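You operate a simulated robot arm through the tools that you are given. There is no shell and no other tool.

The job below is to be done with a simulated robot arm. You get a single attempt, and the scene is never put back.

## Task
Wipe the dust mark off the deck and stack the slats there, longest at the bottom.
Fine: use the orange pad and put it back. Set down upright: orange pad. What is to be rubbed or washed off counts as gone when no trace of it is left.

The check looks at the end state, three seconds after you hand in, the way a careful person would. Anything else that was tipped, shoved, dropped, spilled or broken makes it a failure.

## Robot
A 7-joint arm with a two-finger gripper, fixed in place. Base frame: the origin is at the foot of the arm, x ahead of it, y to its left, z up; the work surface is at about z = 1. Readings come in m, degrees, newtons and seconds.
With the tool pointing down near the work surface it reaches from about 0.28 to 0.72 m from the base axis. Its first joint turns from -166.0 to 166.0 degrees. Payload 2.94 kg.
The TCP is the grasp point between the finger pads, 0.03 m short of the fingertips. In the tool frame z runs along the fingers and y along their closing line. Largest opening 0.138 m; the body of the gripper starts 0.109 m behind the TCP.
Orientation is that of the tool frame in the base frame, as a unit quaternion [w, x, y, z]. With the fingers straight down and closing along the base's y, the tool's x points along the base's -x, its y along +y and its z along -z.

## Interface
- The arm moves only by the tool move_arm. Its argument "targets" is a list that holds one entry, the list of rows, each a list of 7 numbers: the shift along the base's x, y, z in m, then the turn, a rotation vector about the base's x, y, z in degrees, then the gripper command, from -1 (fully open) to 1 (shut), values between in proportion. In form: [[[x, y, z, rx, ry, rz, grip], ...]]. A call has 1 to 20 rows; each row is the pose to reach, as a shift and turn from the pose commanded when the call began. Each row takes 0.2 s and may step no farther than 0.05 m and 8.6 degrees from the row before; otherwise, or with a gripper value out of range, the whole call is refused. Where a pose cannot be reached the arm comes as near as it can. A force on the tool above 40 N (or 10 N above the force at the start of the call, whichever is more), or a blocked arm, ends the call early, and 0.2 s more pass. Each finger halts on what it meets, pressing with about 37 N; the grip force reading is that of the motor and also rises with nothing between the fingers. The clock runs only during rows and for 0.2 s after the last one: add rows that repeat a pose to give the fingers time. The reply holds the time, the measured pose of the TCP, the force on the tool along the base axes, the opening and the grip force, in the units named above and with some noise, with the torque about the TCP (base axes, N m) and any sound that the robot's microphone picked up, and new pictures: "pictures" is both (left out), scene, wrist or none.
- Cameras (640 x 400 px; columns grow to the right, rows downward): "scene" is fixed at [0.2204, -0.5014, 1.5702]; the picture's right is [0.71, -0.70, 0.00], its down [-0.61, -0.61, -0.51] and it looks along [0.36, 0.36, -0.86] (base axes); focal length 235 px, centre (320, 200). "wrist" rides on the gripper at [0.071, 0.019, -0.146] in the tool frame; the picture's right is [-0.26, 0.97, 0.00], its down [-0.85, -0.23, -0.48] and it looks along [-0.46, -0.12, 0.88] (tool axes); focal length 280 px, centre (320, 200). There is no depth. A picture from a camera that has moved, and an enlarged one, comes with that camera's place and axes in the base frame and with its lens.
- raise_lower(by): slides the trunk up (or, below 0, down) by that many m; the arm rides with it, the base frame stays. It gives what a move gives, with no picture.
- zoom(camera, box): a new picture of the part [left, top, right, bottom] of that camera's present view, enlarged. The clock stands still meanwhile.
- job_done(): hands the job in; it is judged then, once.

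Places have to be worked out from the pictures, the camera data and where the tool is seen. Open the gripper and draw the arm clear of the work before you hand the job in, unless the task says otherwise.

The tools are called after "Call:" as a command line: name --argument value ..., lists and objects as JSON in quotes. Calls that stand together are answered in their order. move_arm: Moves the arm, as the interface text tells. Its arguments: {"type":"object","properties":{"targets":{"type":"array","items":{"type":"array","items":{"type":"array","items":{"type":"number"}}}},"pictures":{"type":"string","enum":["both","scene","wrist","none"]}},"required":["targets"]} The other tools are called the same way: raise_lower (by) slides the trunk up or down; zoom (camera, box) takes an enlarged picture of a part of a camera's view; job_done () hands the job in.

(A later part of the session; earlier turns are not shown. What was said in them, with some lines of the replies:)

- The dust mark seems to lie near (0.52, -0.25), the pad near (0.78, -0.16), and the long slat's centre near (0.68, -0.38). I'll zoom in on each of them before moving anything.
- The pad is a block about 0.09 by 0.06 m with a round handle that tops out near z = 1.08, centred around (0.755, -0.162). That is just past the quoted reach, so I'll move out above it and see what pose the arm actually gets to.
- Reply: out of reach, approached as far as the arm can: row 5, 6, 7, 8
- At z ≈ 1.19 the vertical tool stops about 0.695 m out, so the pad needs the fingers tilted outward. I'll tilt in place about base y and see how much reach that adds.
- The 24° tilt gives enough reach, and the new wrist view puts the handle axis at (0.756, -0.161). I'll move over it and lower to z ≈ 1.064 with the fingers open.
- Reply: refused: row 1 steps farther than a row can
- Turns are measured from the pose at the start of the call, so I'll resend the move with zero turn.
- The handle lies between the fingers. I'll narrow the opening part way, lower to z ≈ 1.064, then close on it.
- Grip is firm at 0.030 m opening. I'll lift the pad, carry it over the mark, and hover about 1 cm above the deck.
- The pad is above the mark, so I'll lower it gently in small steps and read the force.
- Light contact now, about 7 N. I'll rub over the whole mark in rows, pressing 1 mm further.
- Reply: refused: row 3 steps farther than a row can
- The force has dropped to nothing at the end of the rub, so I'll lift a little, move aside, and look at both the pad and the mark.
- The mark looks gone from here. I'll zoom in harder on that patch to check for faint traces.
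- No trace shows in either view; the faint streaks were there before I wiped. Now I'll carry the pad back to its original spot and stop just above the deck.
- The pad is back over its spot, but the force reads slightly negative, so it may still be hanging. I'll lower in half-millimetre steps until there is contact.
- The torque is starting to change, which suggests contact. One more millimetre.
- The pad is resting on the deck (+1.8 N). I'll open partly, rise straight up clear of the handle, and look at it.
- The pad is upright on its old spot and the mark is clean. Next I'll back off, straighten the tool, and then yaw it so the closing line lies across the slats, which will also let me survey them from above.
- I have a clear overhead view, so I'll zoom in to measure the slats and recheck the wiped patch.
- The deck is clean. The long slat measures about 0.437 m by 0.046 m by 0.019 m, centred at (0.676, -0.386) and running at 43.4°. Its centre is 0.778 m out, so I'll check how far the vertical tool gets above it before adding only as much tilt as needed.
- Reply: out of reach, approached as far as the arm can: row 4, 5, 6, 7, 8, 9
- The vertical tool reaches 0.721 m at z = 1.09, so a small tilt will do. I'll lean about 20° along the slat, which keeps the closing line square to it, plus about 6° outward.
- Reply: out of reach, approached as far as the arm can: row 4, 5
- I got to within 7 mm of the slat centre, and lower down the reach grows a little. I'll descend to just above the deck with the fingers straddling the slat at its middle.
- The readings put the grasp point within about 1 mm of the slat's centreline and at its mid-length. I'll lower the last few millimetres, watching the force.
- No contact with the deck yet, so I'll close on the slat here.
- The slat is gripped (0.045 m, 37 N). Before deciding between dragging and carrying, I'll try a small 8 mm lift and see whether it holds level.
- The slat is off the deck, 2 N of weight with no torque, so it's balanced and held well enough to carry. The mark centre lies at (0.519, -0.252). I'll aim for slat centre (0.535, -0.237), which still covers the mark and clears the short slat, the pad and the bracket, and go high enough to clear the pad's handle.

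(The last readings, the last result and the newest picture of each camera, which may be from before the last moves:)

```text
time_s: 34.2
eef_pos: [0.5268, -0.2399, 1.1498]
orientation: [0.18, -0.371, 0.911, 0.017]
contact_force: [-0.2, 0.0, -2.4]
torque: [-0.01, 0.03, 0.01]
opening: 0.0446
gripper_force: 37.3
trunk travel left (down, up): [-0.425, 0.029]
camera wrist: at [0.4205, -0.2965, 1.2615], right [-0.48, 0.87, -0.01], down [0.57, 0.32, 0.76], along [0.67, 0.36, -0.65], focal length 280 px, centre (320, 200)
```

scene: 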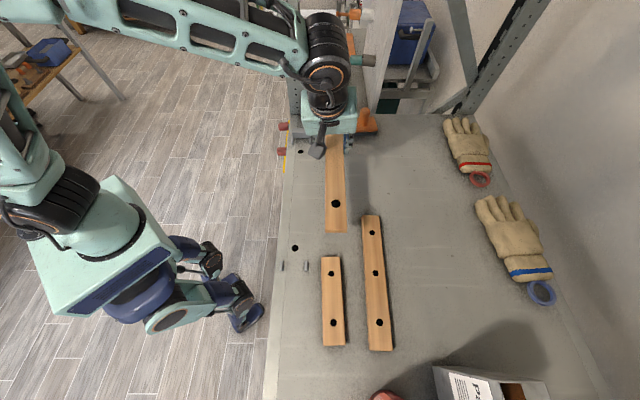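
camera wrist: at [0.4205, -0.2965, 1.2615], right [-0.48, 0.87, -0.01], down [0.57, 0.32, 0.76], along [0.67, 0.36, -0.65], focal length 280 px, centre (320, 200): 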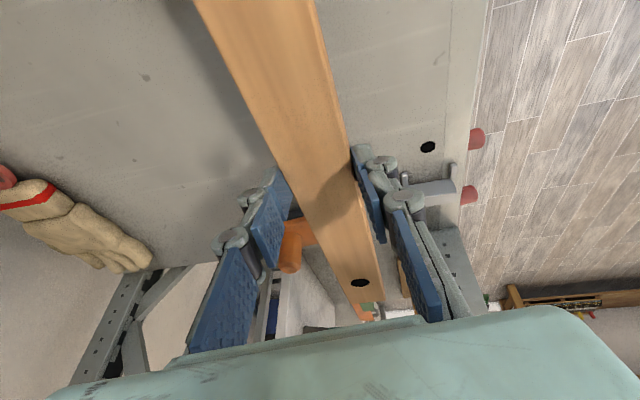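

The slat's near end computes to where I expect, clear of the short slat. I'll lower it to about 7 mm above the deck and check the clearances.

Call:
move_arm --targets '[[[0, 0, -0.04, 0, 0, 0, 1], [0, 0, -0.075, 0, 0, 0, 1], [0, 0, -0.095, 0, 0, 0, 1], [0, 0, -0.105, 0, 0, 0, 1], [0, 0, -0.105, 0, 0, 0, 1]]]'

Call:
zoom --camera "scene" --box '[270, 100, 430, 270]'

```text
time_s: 35.4
eef_pos: [0.5254, -0.2378, 1.044]
orientation: [0.181, -0.37, 0.911, 0.015]
contact_force: [0.5, 0.0, -1.7]
torque: [-0.02, 0.05, 0.01]
opening: 0.0448
gripper_force: 37.9
trunk travel left (down, up): [-0.425, 0.029]
camera wrist: at [0.4193, -0.2952, 1.1541], right [-0.48, 0.87, -0.01], down [0.57, 0.32, 0.76], along [0.67, 0.36, -0.65], focal length 280 px, centre (320, 200)
```

scene: 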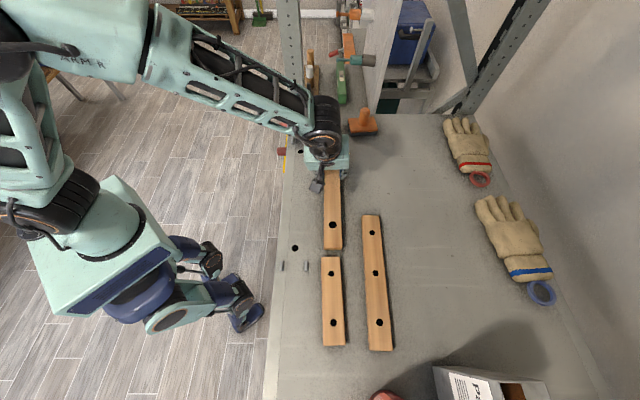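
wrist: 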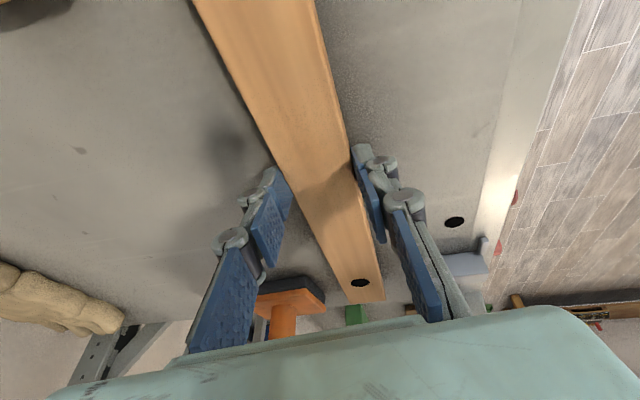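

```text
2.35 times, centred on (350, 185) of scene
camera zoom: at [0.2204, -0.5014, 1.5702], right [0.71, -0.7, 0.0], down [-0.61, -0.61, -0.51], along [0.36, 0.36, -0.86], focal length 554 px, centre (249, 235)
```

zoom: 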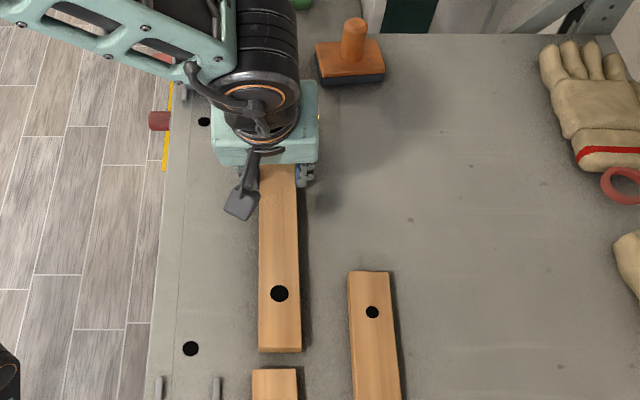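

All clearances look fine. I'll lower until the deck takes the slat's weight.

Call:
move_arm --targets '[[[0, 0, -0.004, 0, 0, 0, 1], [0, 0, -0.006, 0, 0, 0, 1], [0, 0, -0.0072, 0, 0, 0, 1], [0, 0, -0.0072, 0, 0, 0, 1]]]' --pictures "none"

```text
time_s: 36.4
eef_pos: [0.5257, -0.2387, 1.0368]
orientation: [0.18, -0.37, 0.911, 0.015]
contact_force: [0.4, -0.1, -1.3]
torque: [0.13, -0.13, -0.09]
opening: 0.0445
gripper_force: 36.8
trunk travel left (down, up): [-0.425, 0.029]
```

Contact is just beginning, so I'll lower another millimetre.

Call:
move_arm --targets '[[[0, 0, -0.0008, 0, 0, 0, 1], [0, 0, -0.0013, 0, 0, 0, 1], [0, 0, -0.0013, 0, 0, 0, 1]]]' --pictures "none"

```text
time_s: 37.2
eef_pos: [0.5259, -0.2384, 1.0382]
orientation: [0.182, -0.37, 0.911, 0.015]
contact_force: [-4.4, -1.5, 7.0]
torque: [0.05, 0.31, -0.09]
opening: 0.0446
gripper_force: 36.6
trunk travel left (down, up): [-0.425, 0.029]
```

It's down (+7 N). I'll ease off a millimetre, open the fingers, rise clear, and take the tilt off on the way up.

Call:
move_arm --targets '[[[0, 0, 0.001, 0, 0, 0, 1], [0, 0, 0.001, 0, 0, 0, 0.2], [0, 0, 0.001, 0, 0, 0, 0], [0, 0, 0.001, 0, 0, 0, 0], [0, 0, 0.02, 0, 0, 0, 0], [0, 0, 0.05, 0, 0, 0, 0], [0, 0, 0.09, 0, 0, 0, 0], [0, 0, 0.12, 0, 0, 0, 0]]]' --pictures "none"

Call:
move_arm --targets '[[[-0.02, -0.03, 0.03, -3.1, 6.2, -0.3, -0.5], [-0.04, -0.06, 0.06, -6.2, 12.4, -0.7, -1], [-0.06, -0.09, 0.09, -9.38, 18.65, -1.05, -1], [-0.08, -0.12, 0.12, -9.38, 18.65, -1.05, -1], [-0.1, -0.15, 0.15, -9.38, 18.65, -1.05, -1], [-0.1, -0.15, 0.15, -9.38, 18.65, -1.05, -1]]]'

```text
time_s: 39.0
eef_pos: [0.5297, -0.238, 1.155]
orientation: [0.18, -0.371, 0.911, 0.016]
contact_force: [-0.2, 1.4, -0.3]
torque: [-0.01, 0.03, -0.03]
opening: 0.0691
gripper_force: 0.0
trunk travel left (down, up): [-0.425, 0.029]
```

```text
time_s: 40.4
eef_pos: [0.4274, -0.3909, 1.3063]
orientation: [-0.001, -0.369, 0.929, 0.0]
contact_force: [-0.6, -0.4, 0.3]
torque: [0.0, 0.02, -0.02]
opening: 0.1382
gripper_force: 0.0
trunk travel left (down, up): [-0.425, 0.029]
camera wrist: at [0.3625, -0.4265, 1.4524], right [-0.47, 0.88, 0.0], down [0.78, 0.41, 0.48], along [0.42, 0.22, -0.88], focal length 280 px, centre (320, 200)
```

scene: 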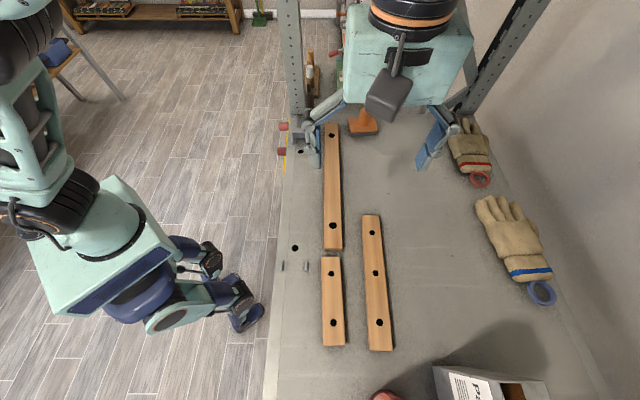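
wrist: 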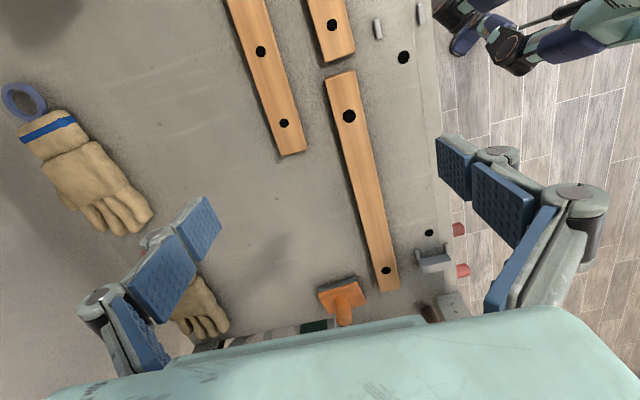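

The long slat is down in place. Now I'll measure the ends of all three slats precisely.

Call:
zoom --camera "scene" --box '[310, 115, 390, 165]'

Call:
zoom --camera "scene" --box '[310, 215, 390, 265]'

Call:
zoom --camera "scene" --box '[316, 310, 396, 360]'

Call:
zoom --camera "wrist" --box '[240, 20, 400, 160]'

Call:
zoom --camera "wrist" --box '[310, 220, 470, 320]'

```text
8.00 times, centred on (350, 140) of scene
camera zoom: at [0.2204, -0.5014, 1.5702], right [0.71, -0.7, 0.0], down [-0.61, -0.61, -0.51], along [0.36, 0.36, -0.86], focal length 1882 px, centre (80, 680)
```

zoom: 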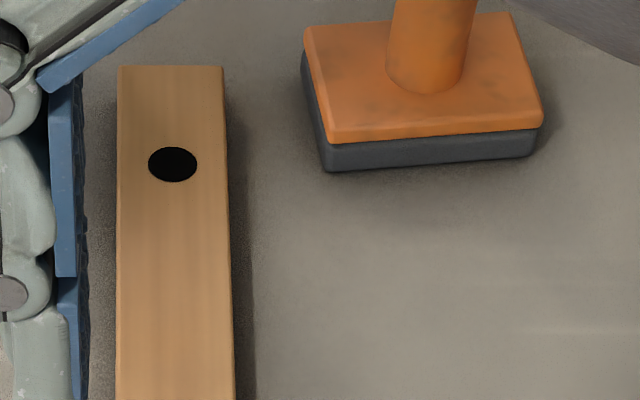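

```text
8.00 times, centred on (350, 240) of scene
camera zoom: at [0.2204, -0.5014, 1.5702], right [0.71, -0.7, 0.0], down [-0.61, -0.61, -0.51], along [0.36, 0.36, -0.86], focal length 1882 px, centre (80, -120)
```

zoom: 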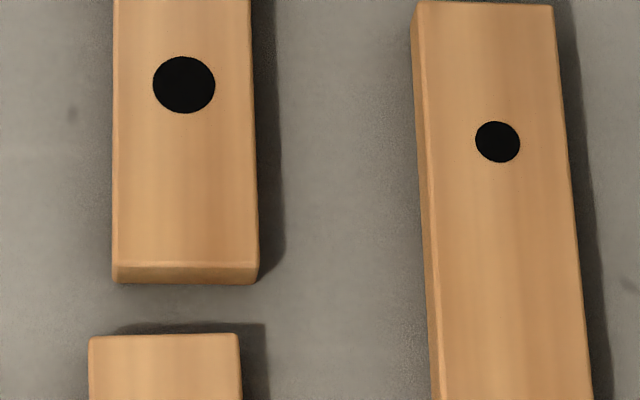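

```text
8.00 times, centred on (356, 335) of scene
camera zoom: at [0.2204, -0.5014, 1.5702], right [0.71, -0.7, 0.0], down [-0.61, -0.61, -0.51], along [0.36, 0.36, -0.86], focal length 1882 px, centre (32, -880)
```

zoom: 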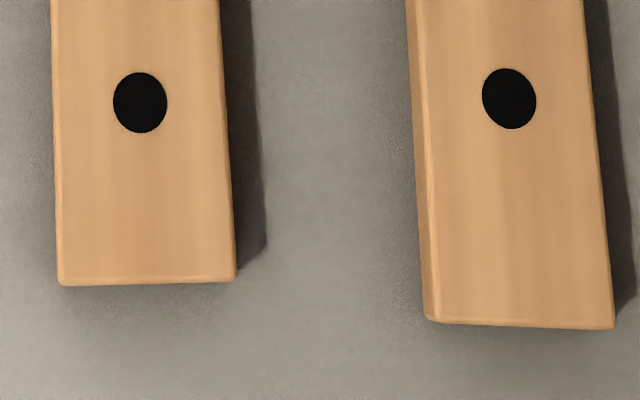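

```text
2.86 times, centred on (320, 90) of wrist
camera zoom: at [0.3625, -0.4265, 1.4524], right [-0.47, 0.88, 0.0], down [0.78, 0.41, 0.48], along [0.42, 0.22, -0.88], focal length 801 px, centre (320, 514)
```

zoom: 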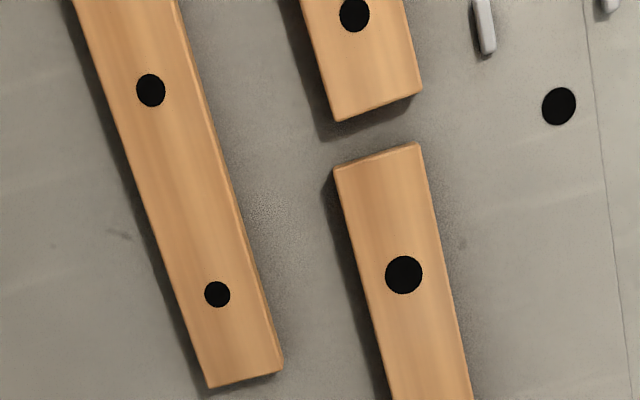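

```text
4.00 times, centred on (390, 270) of wrist
camera zoom: at [0.3625, -0.4265, 1.4524], right [-0.47, 0.88, 0.0], down [0.78, 0.41, 0.48], along [0.42, 0.22, -0.88], focal length 1122 px, centre (40, -80)
```

zoom: 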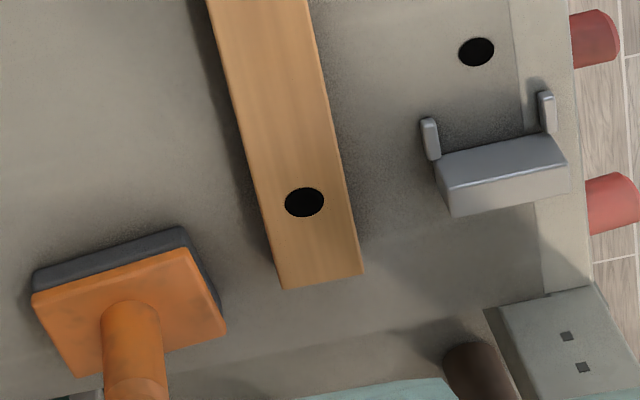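

The long slat is centred at (0.535, -0.237) and runs at 44.0°. The middle one is at (0.4025, -0.499) and 42.7°, and the short one at (0.295, -0.465) and 46.2°. I'll take the middle slat next with the tool vertical, stopping above it first.

Call:
move_arm --targets '[[[-0.005, -0.02, -0.04, 0, 0, -0.1, -1], [-0.01, -0.04, -0.08, 0, 0, -0.3, -1], [-0.015, -0.065, -0.12, 0, 0, -0.5, -0.5], [-0.02, -0.09, -0.16, 0, 0, -0.5, 0], [-0.0249, -0.1081, -0.2, 0, 0, -0.5, 0], [-0.0249, -0.1081, -0.23, 0, 0, -0.5, 0], [-0.0249, -0.1081, -0.23, 0, 0, -0.5, 0]]]'

```text
time_s: 42.0
eef_pos: [0.4011, -0.4965, 1.076]
orientation: [0.0, -0.364, 0.931, 0.001]
contact_force: [-0.1, 0.3, -0.5]
torque: [0.0, 0.0, -0.01]
opening: 0.0688
gripper_force: 0.1
trunk travel left (down, up): [-0.425, 0.029]
camera wrist: at [0.3373, -0.5304, 1.2233], right [-0.46, 0.89, 0.0], down [0.78, 0.41, 0.48], along [0.42, 0.22, -0.88], focal length 280 px, centre (320, 200)
```

scene: 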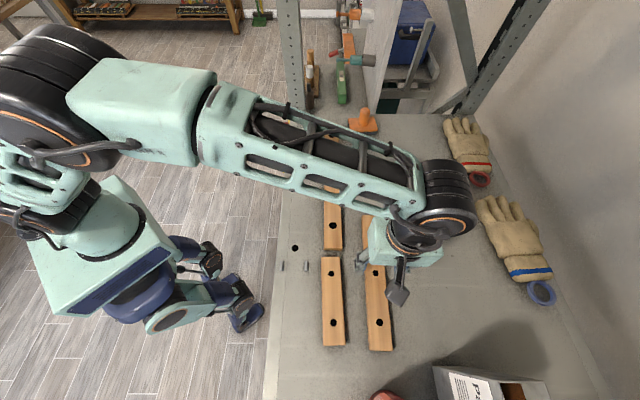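
wrist: 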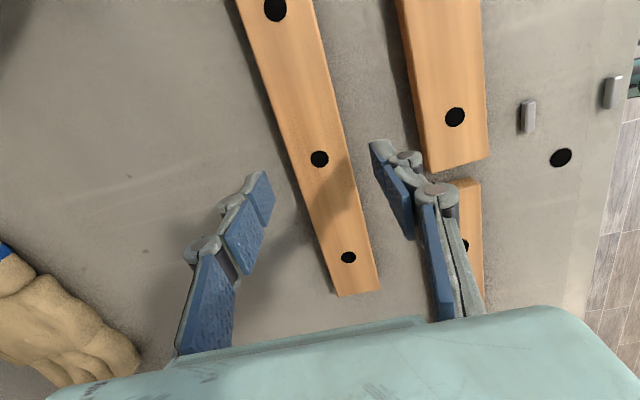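

The tool is within 2 mm of the middle slat's centre with matching yaw. I'll descend and grip it.

Call:
move_arm --targets '[[[0.0015, -0.0015, -0.02, 0, 0, 0, 0], [0.0015, -0.0015, -0.035, 0, 0, 0, 0], [0.0015, -0.0015, -0.041, 0, 0, 0, 0], [0.0015, -0.0015, -0.041, 0, 0, 0, 0.3], [0.0015, -0.0015, -0.041, 0, 0, 0, 1], [0.0015, -0.0015, -0.041, 0, 0, 0, 1]]]' --pictures "wrist"

```text
time_s: 43.4
eef_pos: [0.4038, -0.498, 1.0368]
orientation: [0.0, -0.365, 0.931, 0.0]
contact_force: [0.3, 0.5, 1.3]
torque: [0.09, -0.05, -0.03]
opening: 0.0442
gripper_force: 36.9
trunk travel left (down, up): [-0.425, 0.029]
camera wrist: at [0.3397, -0.5324, 1.1827], right [-0.46, 0.89, 0.0], down [0.78, 0.41, 0.48], along [0.42, 0.22, -0.88], focal length 280 px, centre (320, 200)
```

wrist: 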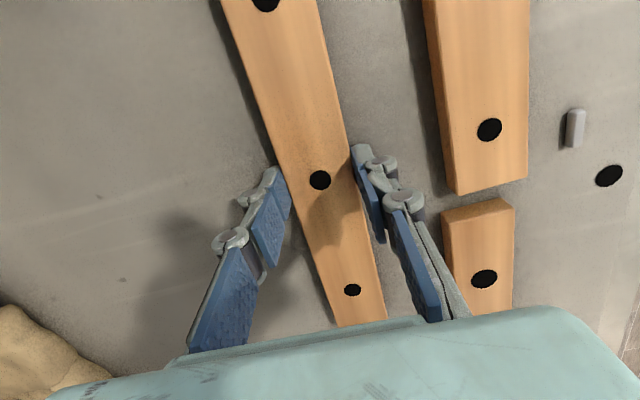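

The middle slat is gripped at its centre. I'll lift it, carry it above the long slat, turn it 1.3° to line up, and stop about 2 cm above.

Call:
move_arm --targets '[[[0, 0, 0.035, 0, 0, 0, 1], [0, 0, 0.07, 0, 0, 0, 1], [0.0187, 0.0374, 0.07, 0, 0, 0.3, 1], [0.0374, 0.0748, 0.07, 0, 0, 0.6, 1], [0.056, 0.112, 0.07, 0, 0, 0.9, 1], [0.0747, 0.1494, 0.07, 0, 0, 1.3, 1], [0.0934, 0.1868, 0.07, 0, 0, 1.3, 1], [0.112, 0.2241, 0.07, 0, 0, 1.3, 1], [0.1307, 0.2615, 0.07, 0, 0, 1.3, 1], [0.1307, 0.2615, 0.045, 0, 0, 1.3, 1], [0.1307, 0.2615, 0.04, 0, 0, 1.3, 1], [0.1307, 0.2615, 0.04, 0, 0, 1.3, 1]]]'

Call:
zoom --camera "scene" --box '[270, 110, 430, 270]'

```text
time_s: 46.0
eef_pos: [0.5344, -0.2356, 1.0753]
orientation: [0.0, -0.375, 0.927, 0.0]
contact_force: [-0.7, -0.9, -1.5]
torque: [-0.04, 0.0, -0.01]
opening: 0.0444
gripper_force: 36.4
trunk travel left (down, up): [-0.425, 0.029]
camera wrist: at [0.4706, -0.2716, 1.2216], right [-0.48, 0.88, 0.0], down [0.77, 0.42, 0.48], along [0.42, 0.23, -0.88], focal length 280 px, centre (320, 200)
```

scene: 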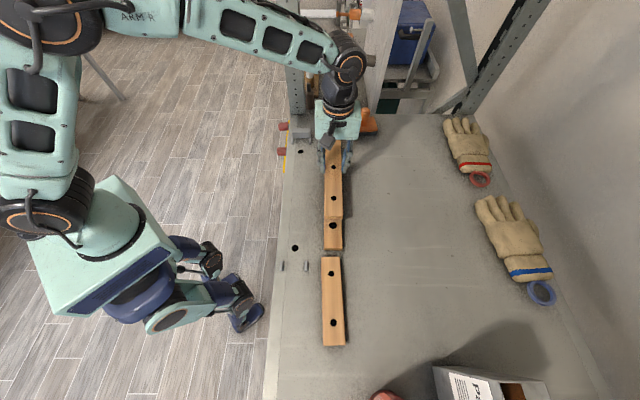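
wrist: 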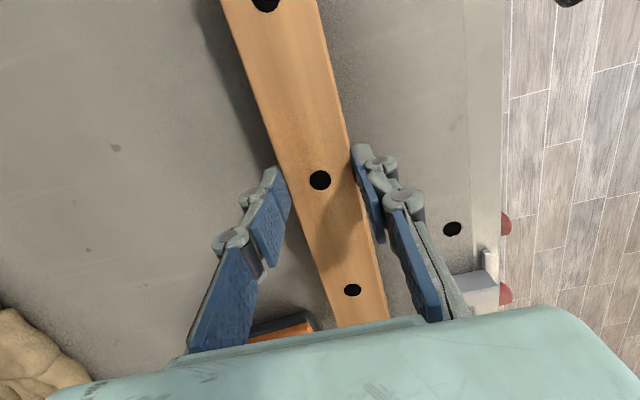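

```text
2.50 times, centred on (350, 190) of scene
camera zoom: at [0.2204, -0.5014, 1.5702], right [0.71, -0.7, 0.0], down [-0.61, -0.61, -0.51], along [0.36, 0.36, -0.86], focal length 588 px, centre (245, 225)
```

zoom: 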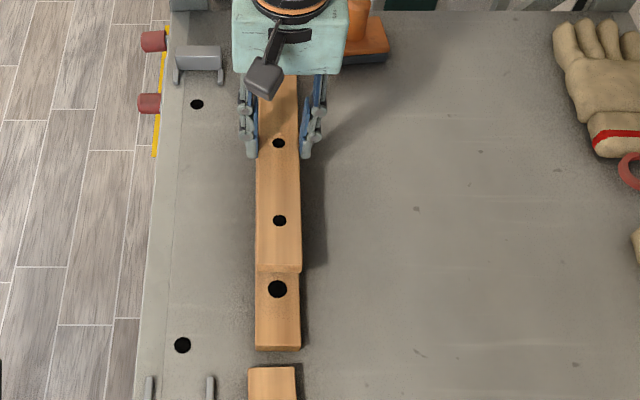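

The alignment looks right. I'll lower it onto the long slat in small steps.

Call:
move_arm --targets '[[[0, -0.0008, -0.01, 0, 0, 0, 1], [0, -0.0008, -0.016, 0, 0, 0, 1], [0, -0.0008, -0.018, 0, 0, 0, 1], [0, -0.0008, -0.019, 0, 0, 0, 1], [0, -0.0008, -0.019, 0, 0, 0, 1]]]' --pictures "none"

```text
time_s: 47.2
eef_pos: [0.5347, -0.237, 1.0568]
orientation: [0.0, -0.375, 0.927, 0.0]
contact_force: [0.5, 0.2, -2.2]
torque: [0.01, -0.03, 0.03]
opening: 0.0442
gripper_force: 37.0
trunk travel left (down, up): [-0.425, 0.029]
```

It's still hanging (-2 N), so I'll keep lowering by fractions of a millimetre.

Call:
move_arm --targets '[[[0, 0, -0.001, 0, 0, 0, 1], [0, 0, -0.0017, 0, 0, 0, 1], [0, 0, -0.0017, 0, 0, 0, 1]]]' --pictures "none"

```text
time_s: 48.0
eef_pos: [0.5351, -0.2378, 1.0548]
orientation: [0.0, -0.375, 0.927, 0.0]
contact_force: [0.7, -1.0, -1.6]
torque: [-0.01, -0.04, 0.02]
opening: 0.0442
gripper_force: 37.1
trunk travel left (down, up): [-0.425, 0.029]
```

Call:
move_arm --targets '[[[0, 0.0005, -0.001, 0, 0, 0, 1], [0, 0.0005, -0.0015, 0, 0, 0, 1], [0, 0.0005, -0.0015, 0, 0, 0, 1]]]' --pictures "none"

```text
time_s: 48.8
eef_pos: [0.5341, -0.2387, 1.0538]
orientation: [-0.001, -0.375, 0.927, 0.0]
contact_force: [1.2, -0.3, 0.0]
torque: [-0.01, 0.0, 0.01]
opening: 0.044
gripper_force: 37.4
trunk travel left (down, up): [-0.425, 0.029]
```

The weight is mostly off now. One more half millimetre to be sure it's seated.

Call:
move_arm --targets '[[[0, 0.0005, -0.0006, 0, 0, 0, 1], [0, 0.0005, -0.0008, 0, 0, 0, 1], [0, 0.0005, -0.0008, 0, 0, 0, 1]]]' --pictures "none"

```text
time_s: 49.6
eef_pos: [0.5346, -0.2383, 1.0553]
orientation: [0.001, -0.375, 0.927, -0.002]
contact_force: [0.5, -4.2, 9.5]
torque: [-0.26, 0.34, 0.06]
opening: 0.0443
gripper_force: 36.6
trunk travel left (down, up): [-0.425, 0.029]
```

It's seated (+9.5 N). I'll ease the pressure off, open slightly wider than the slat, and rise straight up.

Call:
move_arm --targets '[[[0, 0, 0.0012, 0, 0, 0, 1], [0, 0, 0.0012, 0, 0, 0, 0.25], [0, 0, 0.0012, 0, 0, 0, 0.05], [0, 0, 0.0012, 0, 0, 0, 0.05], [0, 0, 0.03, 0, 0, 0, 0.05], [0, 0, 0.07, 0, 0, 0, 0], [0, 0, 0.1, 0, 0, 0, 0], [-0.02, -0.02, 0.14, 0, 0, 0, 0], [-0.05, -0.05, 0.16, 0, 0, 0, 0], [-0.08, -0.08, 0.19, 0, 0, 0, 0], [-0.1, -0.11, 0.22, 0, 0, 0, 0], [-0.1, -0.11, 0.22, 0, 0, 0, 0]]]'

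Call:
zoom --camera "scene" --box '[280, 110, 400, 270]'

Call:
zoom --camera "wrist" --box '[240, 0, 480, 300]'

```text
refused: row 10 steps farther than a row can; nothing moved
```

```text
2.50 times, centred on (340, 190) of scene
camera zoom: at [0.2204, -0.5014, 1.5702], right [0.71, -0.7, 0.0], down [-0.61, -0.61, -0.51], along [0.36, 0.36, -0.86], focal length 588 px, centre (270, 225)
```

zoom: 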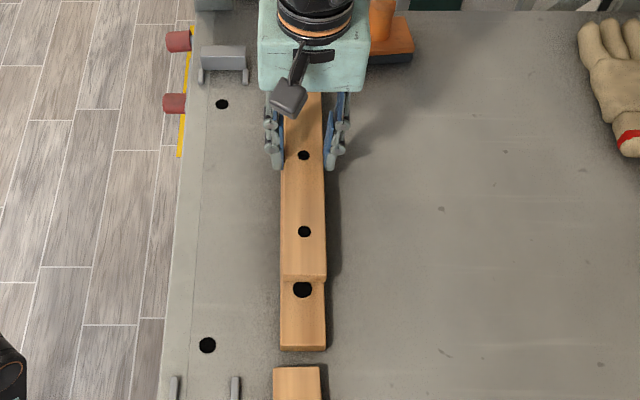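

```text
1.33 times, centred on (360, 150) of wrist
camera zoom: at [0.4702, -0.2725, 1.2006], right [-0.48, 0.88, 0.0], down [0.77, 0.42, 0.48], along [0.42, 0.23, -0.88], focal length 374 px, centre (267, 267)
```

zoom: 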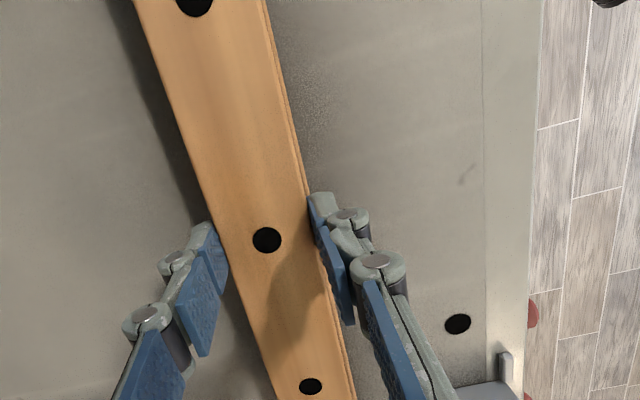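

The last path had one step that was too long, so nothing moved. I'm resending the release with shorter steps.

Call:
move_arm --targets '[[[0, 0, 0.0012, 0, 0, 0, 1], [0, 0, 0.0012, 0, 0, 0, 0.25], [0, 0, 0.0012, 0, 0, 0, 0.05], [0, 0, 0.0012, 0, 0, 0, 0.05], [0, 0, 0.03, 0, 0, 0, 0.05], [0, 0, 0.07, 0, 0, 0, 0], [0, 0, 0.1, 0, 0, 0, 0], [-0.02, -0.02, 0.13, 0, 0, 0, 0], [-0.045, -0.045, 0.15, 0, 0, 0, 0], [-0.07, -0.07, 0.18, 0, 0, 0, 0], [-0.09, -0.09, 0.21, 0, 0, 0, 0], [-0.1, -0.11, 0.22, 0, 0, 0, 0], [-0.1, -0.11, 0.22, 0, 0, 0, 0]]]'

Call:
zoom --camera "scene" --box '[290, 110, 390, 172]'

Call:
zoom --camera "scene" --box '[290, 200, 390, 262]'

Call:
zoom --camera "wrist" --box '[240, 0, 480, 300]'

```text
time_s: 52.4
eef_pos: [0.4338, -0.3433, 1.2733]
orientation: [0.0, -0.375, 0.927, 0.0]
contact_force: [0.2, 0.3, 0.2]
torque: [0.01, 0.04, 0.01]
opening: 0.0689
gripper_force: 0.1
trunk travel left (down, up): [-0.425, 0.029]
camera wrist: at [0.3708, -0.3789, 1.4188], right [-0.48, 0.88, 0.0], down [0.77, 0.42, 0.48], along [0.42, 0.23, -0.88], focal length 280 px, centre (320, 200)
```

scene: 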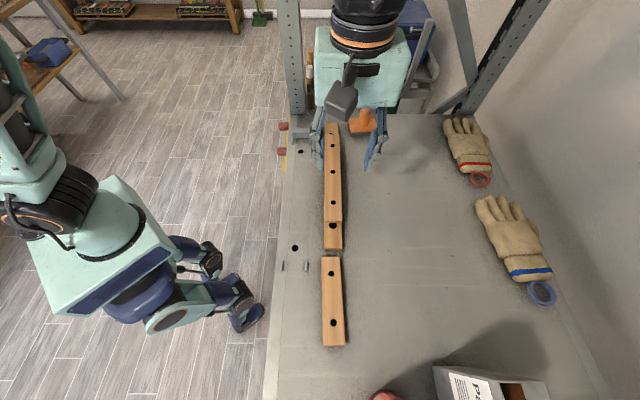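
wrist: 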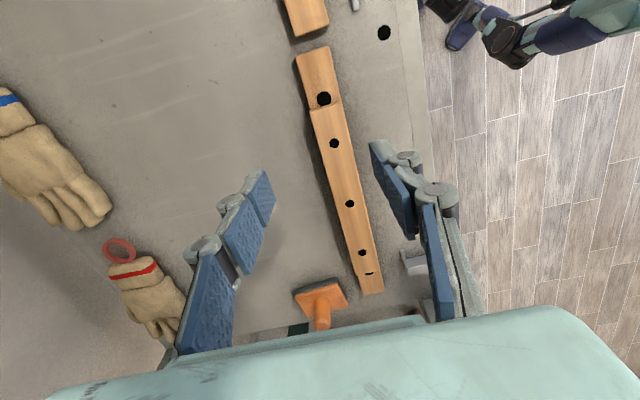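

```text
6.40 times, centred on (340, 141) of scene
camera zoom: at [0.2204, -0.5014, 1.5702], right [0.71, -0.7, 0.0], down [-0.61, -0.61, -0.51], along [0.36, 0.36, -0.86], focal length 1506 px, centre (192, 578)
```

zoom: 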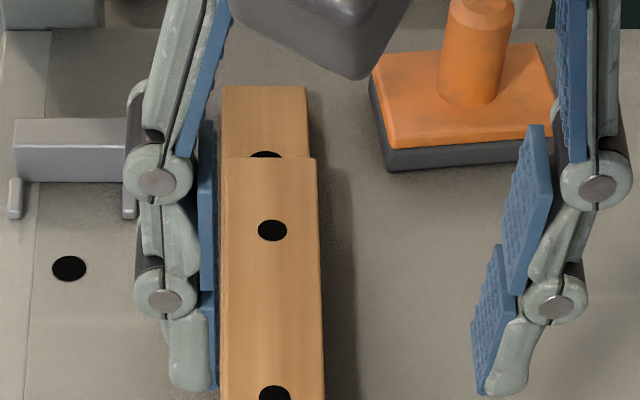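

```text
6.40 times, centred on (340, 231) of scene
camera zoom: at [0.2204, -0.5014, 1.5702], right [0.71, -0.7, 0.0], down [-0.61, -0.61, -0.51], along [0.36, 0.36, -0.86], focal length 1506 px, centre (192, 2)
```

zoom: 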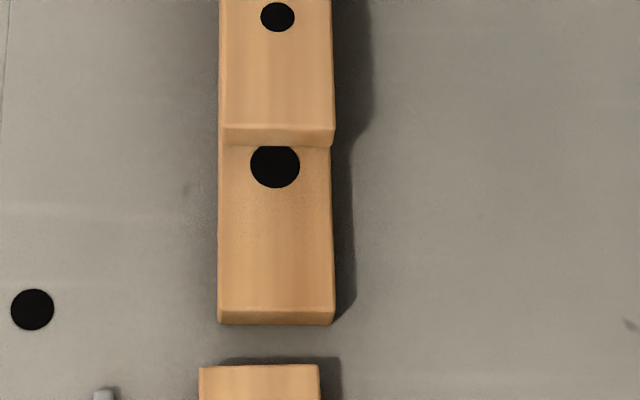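

```text
1.33 times, centred on (360, 150) of wrist
camera zoom: at [0.3708, -0.3789, 1.4188], right [-0.48, 0.88, 0.0], down [0.77, 0.42, 0.48], along [0.42, 0.23, -0.88], focal length 374 px, centre (267, 267)
```

zoom: 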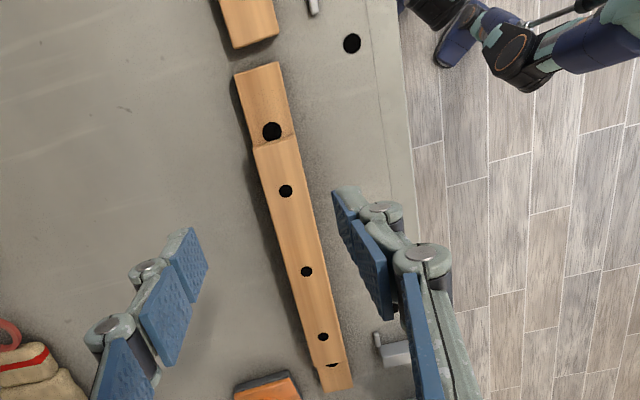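

The middle slat sits squarely and centred on the long one. Next is the short slat, so I'll move above its centre (0.295, -0.465) and yaw 2° to match.

Call:
move_arm --targets '[[[-0.0198, -0.0174, -0.02, 0, 0, 0.5, 0], [-0.0396, -0.0348, -0.04, 0, 0, 1, 0], [-0.0594, -0.0522, -0.06, 0, 0, 1.5, 0], [-0.0792, -0.0696, -0.085, 0, 0, 2.1, 0], [-0.099, -0.087, -0.115, 0, 0, 2.1, 0], [-0.1188, -0.1044, -0.15, 0, 0, 2.1, 0], [-0.1384, -0.1216, -0.18, 0, 0, 2.1, 0], [-0.1384, -0.1216, -0.198, 0, 0, 2.1, 0], [-0.1384, -0.1216, -0.198, 0, 0, 2.1, 0]]]'

```text
time_s: 54.4
eef_pos: [0.2952, -0.471, 1.0727]
orientation: [0.0, -0.392, 0.92, 0.001]
contact_force: [-0.5, 0.9, 0.2]
torque: [0.0, 0.03, 0.0]
opening: 0.0688
gripper_force: 0.1
trunk travel left (down, up): [-0.425, 0.029]
camera wrist: at [0.2324, -0.5084, 1.2194], right [-0.51, 0.86, 0.0], down [0.75, 0.45, 0.48], along [0.41, 0.24, -0.88], focal length 280 px, centre (320, 200)
```

scene: 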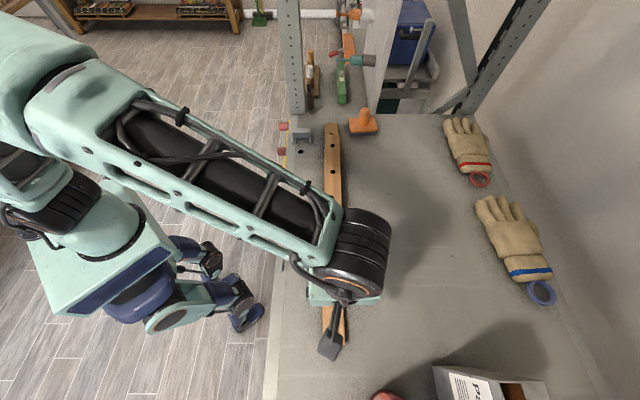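
wrist: 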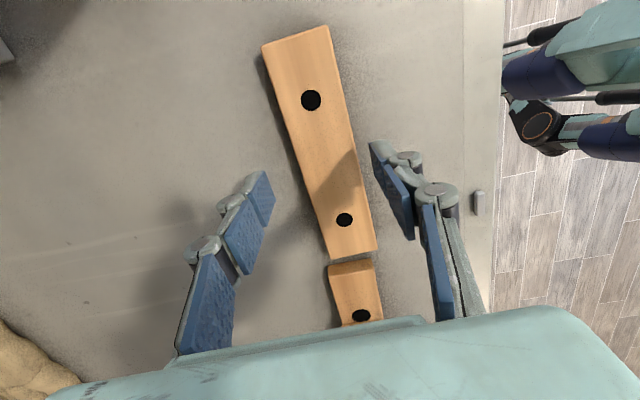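

From this view the short slat's centre is at (0.296, -0.4635) and 46.3°, so I need to shift about 7 mm in y. I'll correct that, descend, and look again before closing.

Call:
move_arm --targets '[[[0.001, 0.0075, -0.005, 0, 0, 0, 0], [0.001, 0.0075, -0.02, 0, 0, 0, 0], [0.001, 0.0075, -0.033, 0, 0, 0, 0], [0.001, 0.0075, -0.037, 0, 0, 0, 0], [0.001, 0.0075, -0.037, 0, 0, 0, 0]]]' --pictures "wrist"

```text
time_s: 55.6
eef_pos: [0.296, -0.4614, 1.037]
orientation: [0.0, -0.391, 0.92, 0.0]
contact_force: [0.1, -1.3, -0.2]
torque: [0.02, -0.01, -0.01]
opening: 0.069
gripper_force: 0.0
trunk travel left (down, up): [-0.425, 0.029]
camera wrist: at [0.2335, -0.4986, 1.1832], right [-0.51, 0.86, 0.0], down [0.75, 0.45, 0.48], along [0.41, 0.24, -0.88], focal length 280 px, centre (320, 200)
```

wrist: 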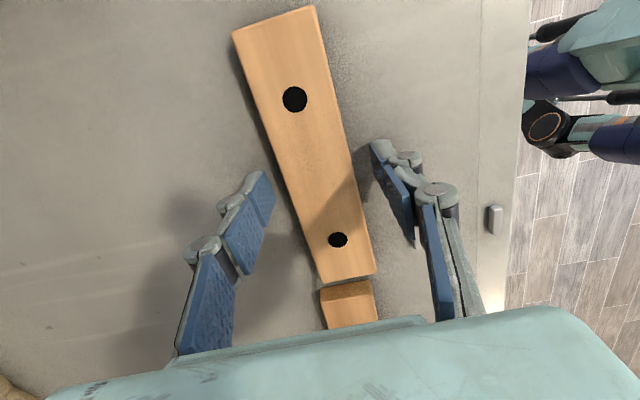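

The grasp point is within 1–2 mm of the slat's centre, so I'll close on it.

Call:
move_arm --targets '[[[0.0005, 0, 0, 0, 0, 0, 0.3], [0.0005, 0, 0, 0, 0, 0, 1], [0.0005, 0, 0, 0, 0, 0, 1], [0.0005, 0, 0, 0, 0, 0, 1]]]' --pictures "wrist"

```text
time_s: 56.6
eef_pos: [0.2968, -0.4611, 1.0373]
orientation: [0.0, -0.392, 0.92, -0.001]
contact_force: [-0.3, -0.2, 1.4]
torque: [-0.01, -0.03, 0.02]
opening: 0.044
gripper_force: 37.0
trunk travel left (down, up): [-0.425, 0.029]
camera wrist: at [0.2346, -0.4985, 1.1837], right [-0.51, 0.86, 0.0], down [0.75, 0.45, 0.48], along [0.41, 0.24, -0.88], focal length 280 px, centre (320, 200)
```

wrist: 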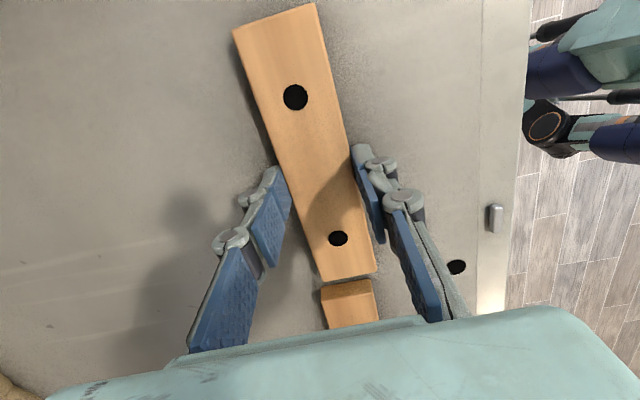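

The short slat is held. I'll lift it, carry it over the stack centre, turn it back 2.1° to line up, and hover about 2 cm above.

Call:
move_arm --targets '[[[0, 0, 0.04, 0, 0, 0, 1], [0, 0, 0.08, 0, 0, 0, 1], [0.0297, 0.0281, 0.08, 0, 0, -0.5, 1], [0.0594, 0.0562, 0.08, 0, 0, -1, 1], [0.0891, 0.0842, 0.08, 0, 0, -1.5, 1], [0.1188, 0.1123, 0.08, 0, 0, -2.1, 1], [0.1486, 0.1404, 0.08, 0, 0, -2.1, 1], [0.1783, 0.1685, 0.08, 0, 0, -2.1, 1], [0.208, 0.1965, 0.08, 0, 0, -2.1, 1], [0.2377, 0.2246, 0.08, 0, 0, -2.1, 1], [0.2377, 0.2246, 0.06, 0, 0, -2.1, 1], [0.2377, 0.2246, 0.055, 0, 0, -2.1, 1], [0.2377, 0.2246, 0.055, 0, 0, -2.1, 1]]]'

Call:
zoom --camera "scene" --box '[290, 110, 390, 250]'

```text
time_s: 59.4
eef_pos: [0.5368, -0.2351, 1.0927]
orientation: [0.0, -0.374, 0.927, 0.0]
contact_force: [0.2, 0.3, -1.1]
torque: [0.01, 0.0, -0.03]
opening: 0.0438
gripper_force: 36.5
trunk travel left (down, up): [-0.425, 0.029]
camera wrist: at [0.4729, -0.2709, 1.2393], right [-0.48, 0.88, 0.0], down [0.77, 0.42, 0.48], along [0.42, 0.23, -0.88], focal length 280 px, centre (320, 200)
```

scene: 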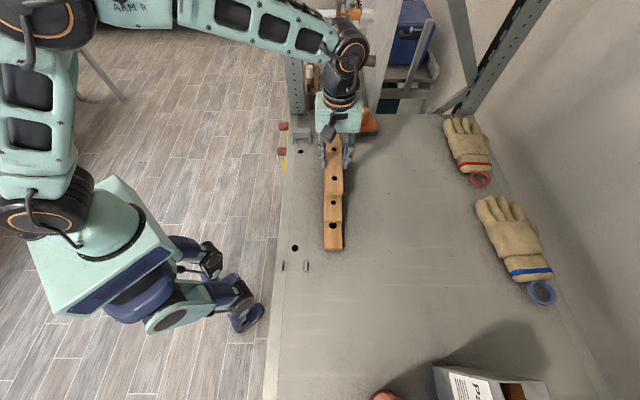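
wrist: 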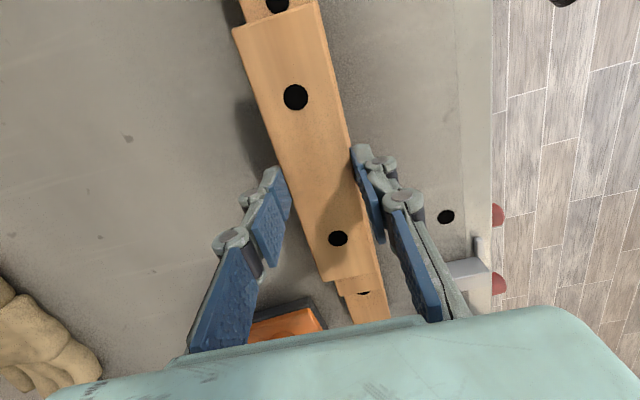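

```text
2.86 times, centred on (340, 180) of scene
camera zoom: at [0.2204, -0.5014, 1.5702], right [0.71, -0.7, 0.0], down [-0.61, -0.61, -0.51], along [0.36, 0.36, -0.86], focal length 672 px, centre (263, 257)
```

zoom: 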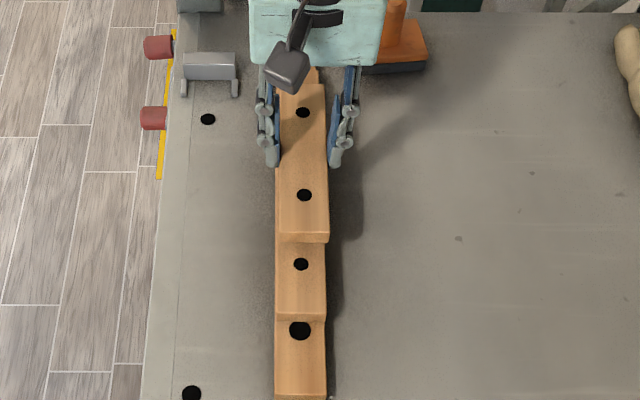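

It's well aligned above the middle slat, about 2 mm too far along the length. I'll correct that and lower it.

Call:
move_arm --targets '[[[-0.0015, -0.001, -0.01, 0, 0, 0, 1], [-0.0015, -0.001, -0.015, 0, 0, 0, 1], [-0.0015, -0.001, -0.018, 0, 0, 0, 1], [-0.0015, -0.001, -0.019, 0, 0, 0, 1], [-0.0015, -0.001, -0.019, 0, 0, 0, 1]]]' --pictures "none"

```text
time_s: 60.6
eef_pos: [0.5342, -0.2352, 1.073]
orientation: [0.0, -0.375, 0.927, 0.001]
contact_force: [0.0, -1.1, -0.1]
torque: [-0.04, 0.04, 0.05]
opening: 0.044
gripper_force: 37.6
trunk travel left (down, up): [-0.425, 0.029]
```

Contact looks close, so I'll lower another fraction of a millimetre to seat it.

Call:
move_arm --targets '[[[0, 0, -0.0006, 0, 0, 0, 1], [0, 0, -0.001, 0, 0, 0, 1], [0, 0, -0.001, 0, 0, 0, 1]]]' --pictures "none"

```text
time_s: 61.4
eef_pos: [0.5346, -0.2375, 1.0739]
orientation: [0.001, -0.375, 0.927, 0.0]
contact_force: [2.2, 0.7, 5.9]
torque: [0.0, 0.03, 0.09]
opening: 0.044
gripper_force: 37.4
trunk travel left (down, up): [-0.425, 0.029]
```

It's seated (+6 N). I'll ease off, open, and rise straight up, then back away from the stack.

Call:
move_arm --targets '[[[0, 0, 0.0008, 0, 0, 0, 1], [0, 0, 0.0008, 0, 0, 0, 0.25], [0, 0, 0.0008, 0, 0, 0, 0.05], [0, 0, 0.0008, 0, 0, 0, 0.05], [0, 0, 0.03, 0, 0, 0, 0.05], [0, 0, 0.07, 0, 0, 0, 0], [0, 0, 0.11, 0, 0, 0, 0], [-0.02, -0.02, 0.14, 0, 0, 0, -0.5], [-0.045, -0.045, 0.17, 0, 0, 0, -1], [-0.07, -0.07, 0.2, 0, 0, 0, -1], [-0.095, -0.095, 0.22, 0, 0, 0, -1], [-0.12, -0.12, 0.24, 0, 0, 0, -1], [-0.145, -0.145, 0.24, 0, 0, 0, -1], [-0.145, -0.145, 0.24, 0, 0, 0, -1]]]'

Call:
zoom --camera "scene" --box '[280, 100, 400, 260]'

Call:
zoom --camera "wrist" --box '[240, 60, 480, 320]'

```text
time_s: 64.4
eef_pos: [0.3874, -0.3836, 1.311]
orientation: [0.0, -0.375, 0.927, 0.0]
contact_force: [0.8, 0.4, 0.3]
torque: [0.01, -0.02, -0.01]
opening: 0.138
gripper_force: 0.0
trunk travel left (down, up): [-0.425, 0.029]
camera wrist: at [0.3236, -0.4189, 1.4582], right [-0.48, 0.88, 0.0], down [0.77, 0.42, 0.48], along [0.42, 0.23, -0.88], focal length 280 px, centre (320, 200)
```

scene: 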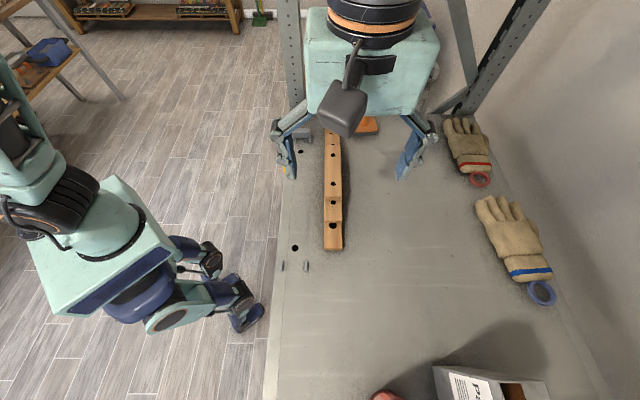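
wrist: 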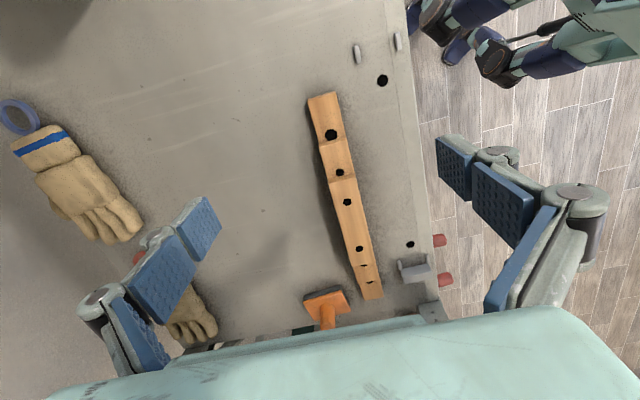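

```text
2.50 times, centred on (340, 180) of scene
camera zoom: at [0.2204, -0.5014, 1.5702], right [0.71, -0.7, 0.0], down [-0.61, -0.61, -0.51], along [0.36, 0.36, -0.86], focal length 588 px, centre (270, 250)
```

zoom: 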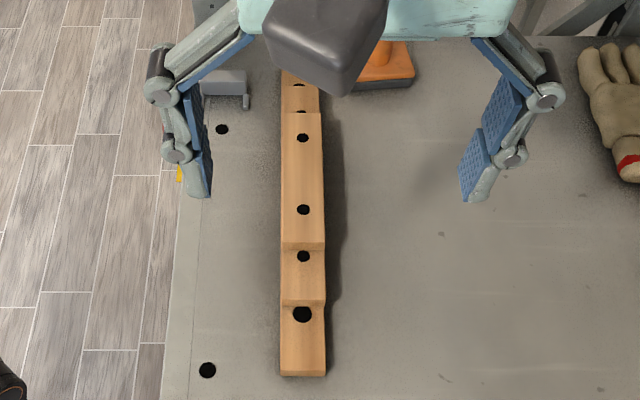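

```text
1.54 times, centred on (360, 190) of wrist
camera zoom: at [0.3236, -0.4189, 1.4582], right [-0.48, 0.88, 0.0], down [0.77, 0.42, 0.48], along [0.42, 0.23, -0.88], focal length 431 px, centre (258, 215)
```

zoom: 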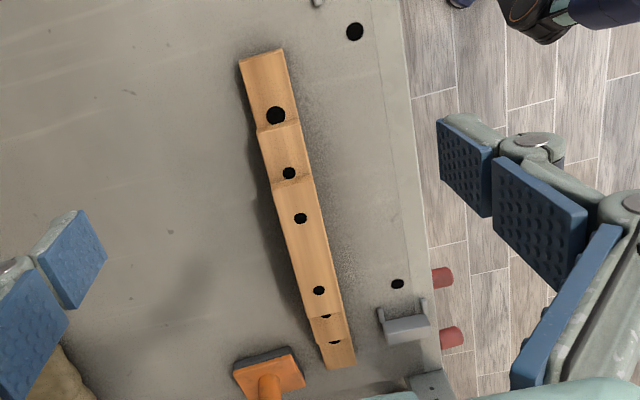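

The three slats sit squarely in order, longest at the bottom, and the pad is upright on its spot. I'll draw the arm back a little more and take a last look at the deck.

Call:
move_arm --targets '[[[-0.02, 0.02, 0.02, 0, 0, 0, -1], [-0.04, 0.04, 0.04, 0, 0, 0, -1], [-0.06, 0.06, 0.06, 0, 0, 0, -1], [-0.08, 0.08, 0.08, 0, 0, 0, -1], [-0.08, 0.08, 0.08, 0, 0, 0, -1]]]'

Call:
zoom --camera "scene" --box '[270, 100, 430, 260]'

Call:
zoom --camera "wrist" --box '[180, 60, 420, 320]'

```text
time_s: 65.8
eef_pos: [0.3127, -0.306, 1.3647]
orientation: [-0.016, -0.375, 0.926, 0.036]
contact_force: [-1.0, -0.1, -0.1]
torque: [-0.03, -0.01, -0.03]
opening: 0.1379
gripper_force: 0.1
trunk travel left (down, up): [-0.425, 0.029]
stopped in row 5: the arm was blocked; the commanded pose is now the measured one
camera wrist: at [0.2571, -0.3498, 1.5125], right [-0.48, 0.87, 0.08], down [0.8, 0.4, 0.46], along [0.37, 0.28, -0.89], focal length 280 px, centre (320, 200)
```

scene: 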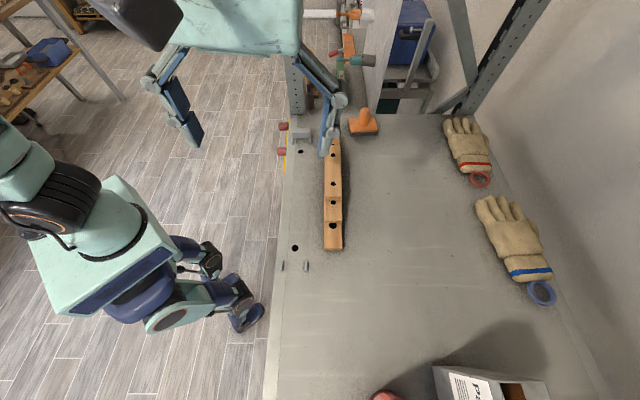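
wrist: 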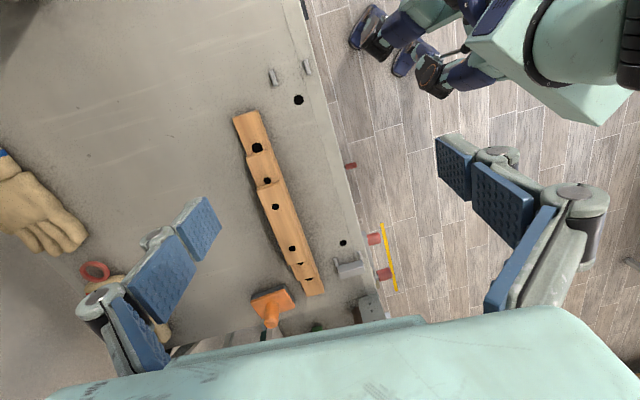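

```text
2.50 times, centred on (350, 180) of scene
camera zoom: at [0.2204, -0.5014, 1.5702], right [0.71, -0.7, 0.0], down [-0.61, -0.61, -0.51], along [0.36, 0.36, -0.86], focal length 588 px, centre (245, 250)
```

zoom: 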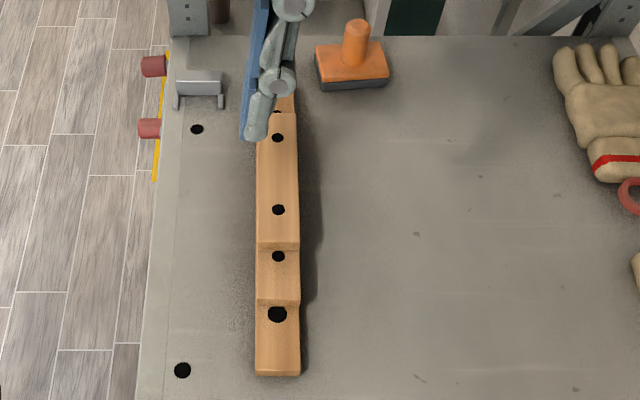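

```text
1.54 times, centred on (300, 190) of wrist
camera zoom: at [0.2571, -0.3498, 1.5125], right [-0.48, 0.87, 0.08], down [0.8, 0.4, 0.46], along [0.37, 0.28, -0.89], focal length 431 px, centre (351, 215)
```

zoom: 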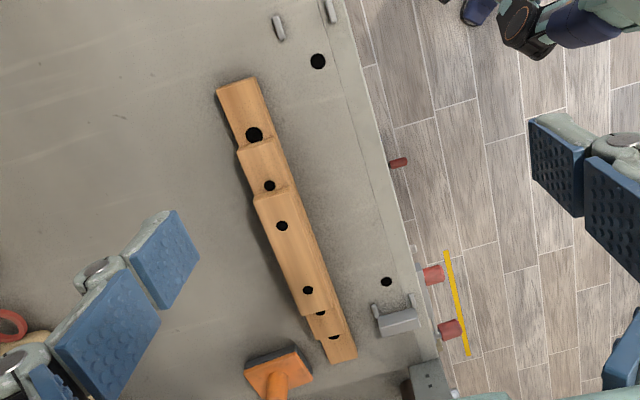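

The arm folded up against its own limit, with no outside force reading and nothing in the scene disturbed. I'll ease it back a couple of centimetres so it rests freely, then check once more.

Call:
move_arm --targets '[[[0.015, -0.015, 0, 0, 0, 0, -1], [0.03, -0.03, 0, 0, 0, 0, -1], [0.03, -0.03, 0, 0, 0, 0, -1], [0.03, -0.03, 0, 0, 0, 0, -1]]]'

```text
time_s: 66.8
eef_pos: [0.3403, -0.3338, 1.371]
orientation: [-0.011, -0.374, 0.927, 0.026]
contact_force: [-0.5, 0.0, -0.1]
torque: [-0.01, -0.03, 0.01]
opening: 0.1378
gripper_force: 0.1
trunk travel left (down, up): [-0.425, 0.029]
camera wrist: at [0.2815, -0.3744, 1.5193], right [-0.48, 0.87, 0.06], down [0.79, 0.41, 0.46], along [0.38, 0.27, -0.89], focal length 280 px, centre (320, 200)
```

scene: 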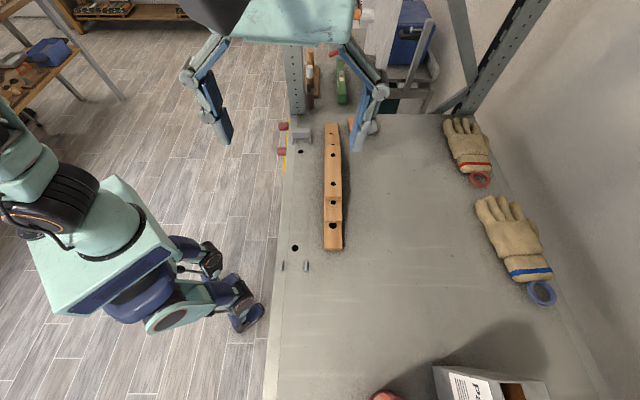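
wrist: 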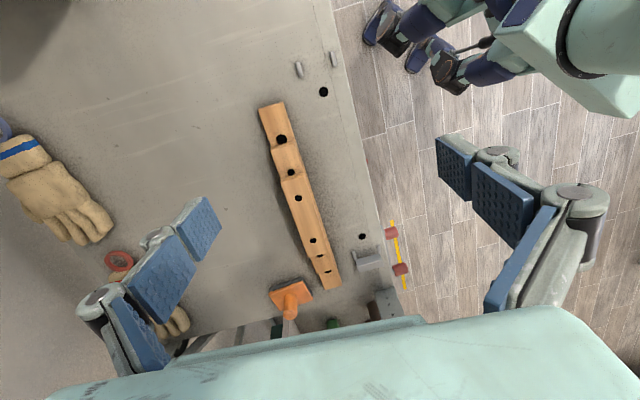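

The mark is gone, the slats are stacked there with the longest at the bottom, and the pad is upright in its place. The gripper is open and the arm is clear above the deck, so I'm handing the job in.

Call:
job_done

```text
The job is handed in.
```

I wiped the dust mark off the deck with the orange pad and stacked the three slats there, longest at the bottom. Zoomed views of the patch right after wiping showed no trace of dust; the faint streaks still visible were there before.

- **Pad:** it's back upright on its original spot.
- **Stack position:** the slats are lined up and centred on each other. The stack sits about 2 cm to one side of the mark's centre, so the long slat would clear the short one while it was still lying there.
- **Arm:** the gripper is open and the arm is clear above the deck. On the final retreat the arm blocked itself once, with no outside force reading, so I eased it back.
- **Everything else:** in the last pictures, nothing else on the deck had moved.
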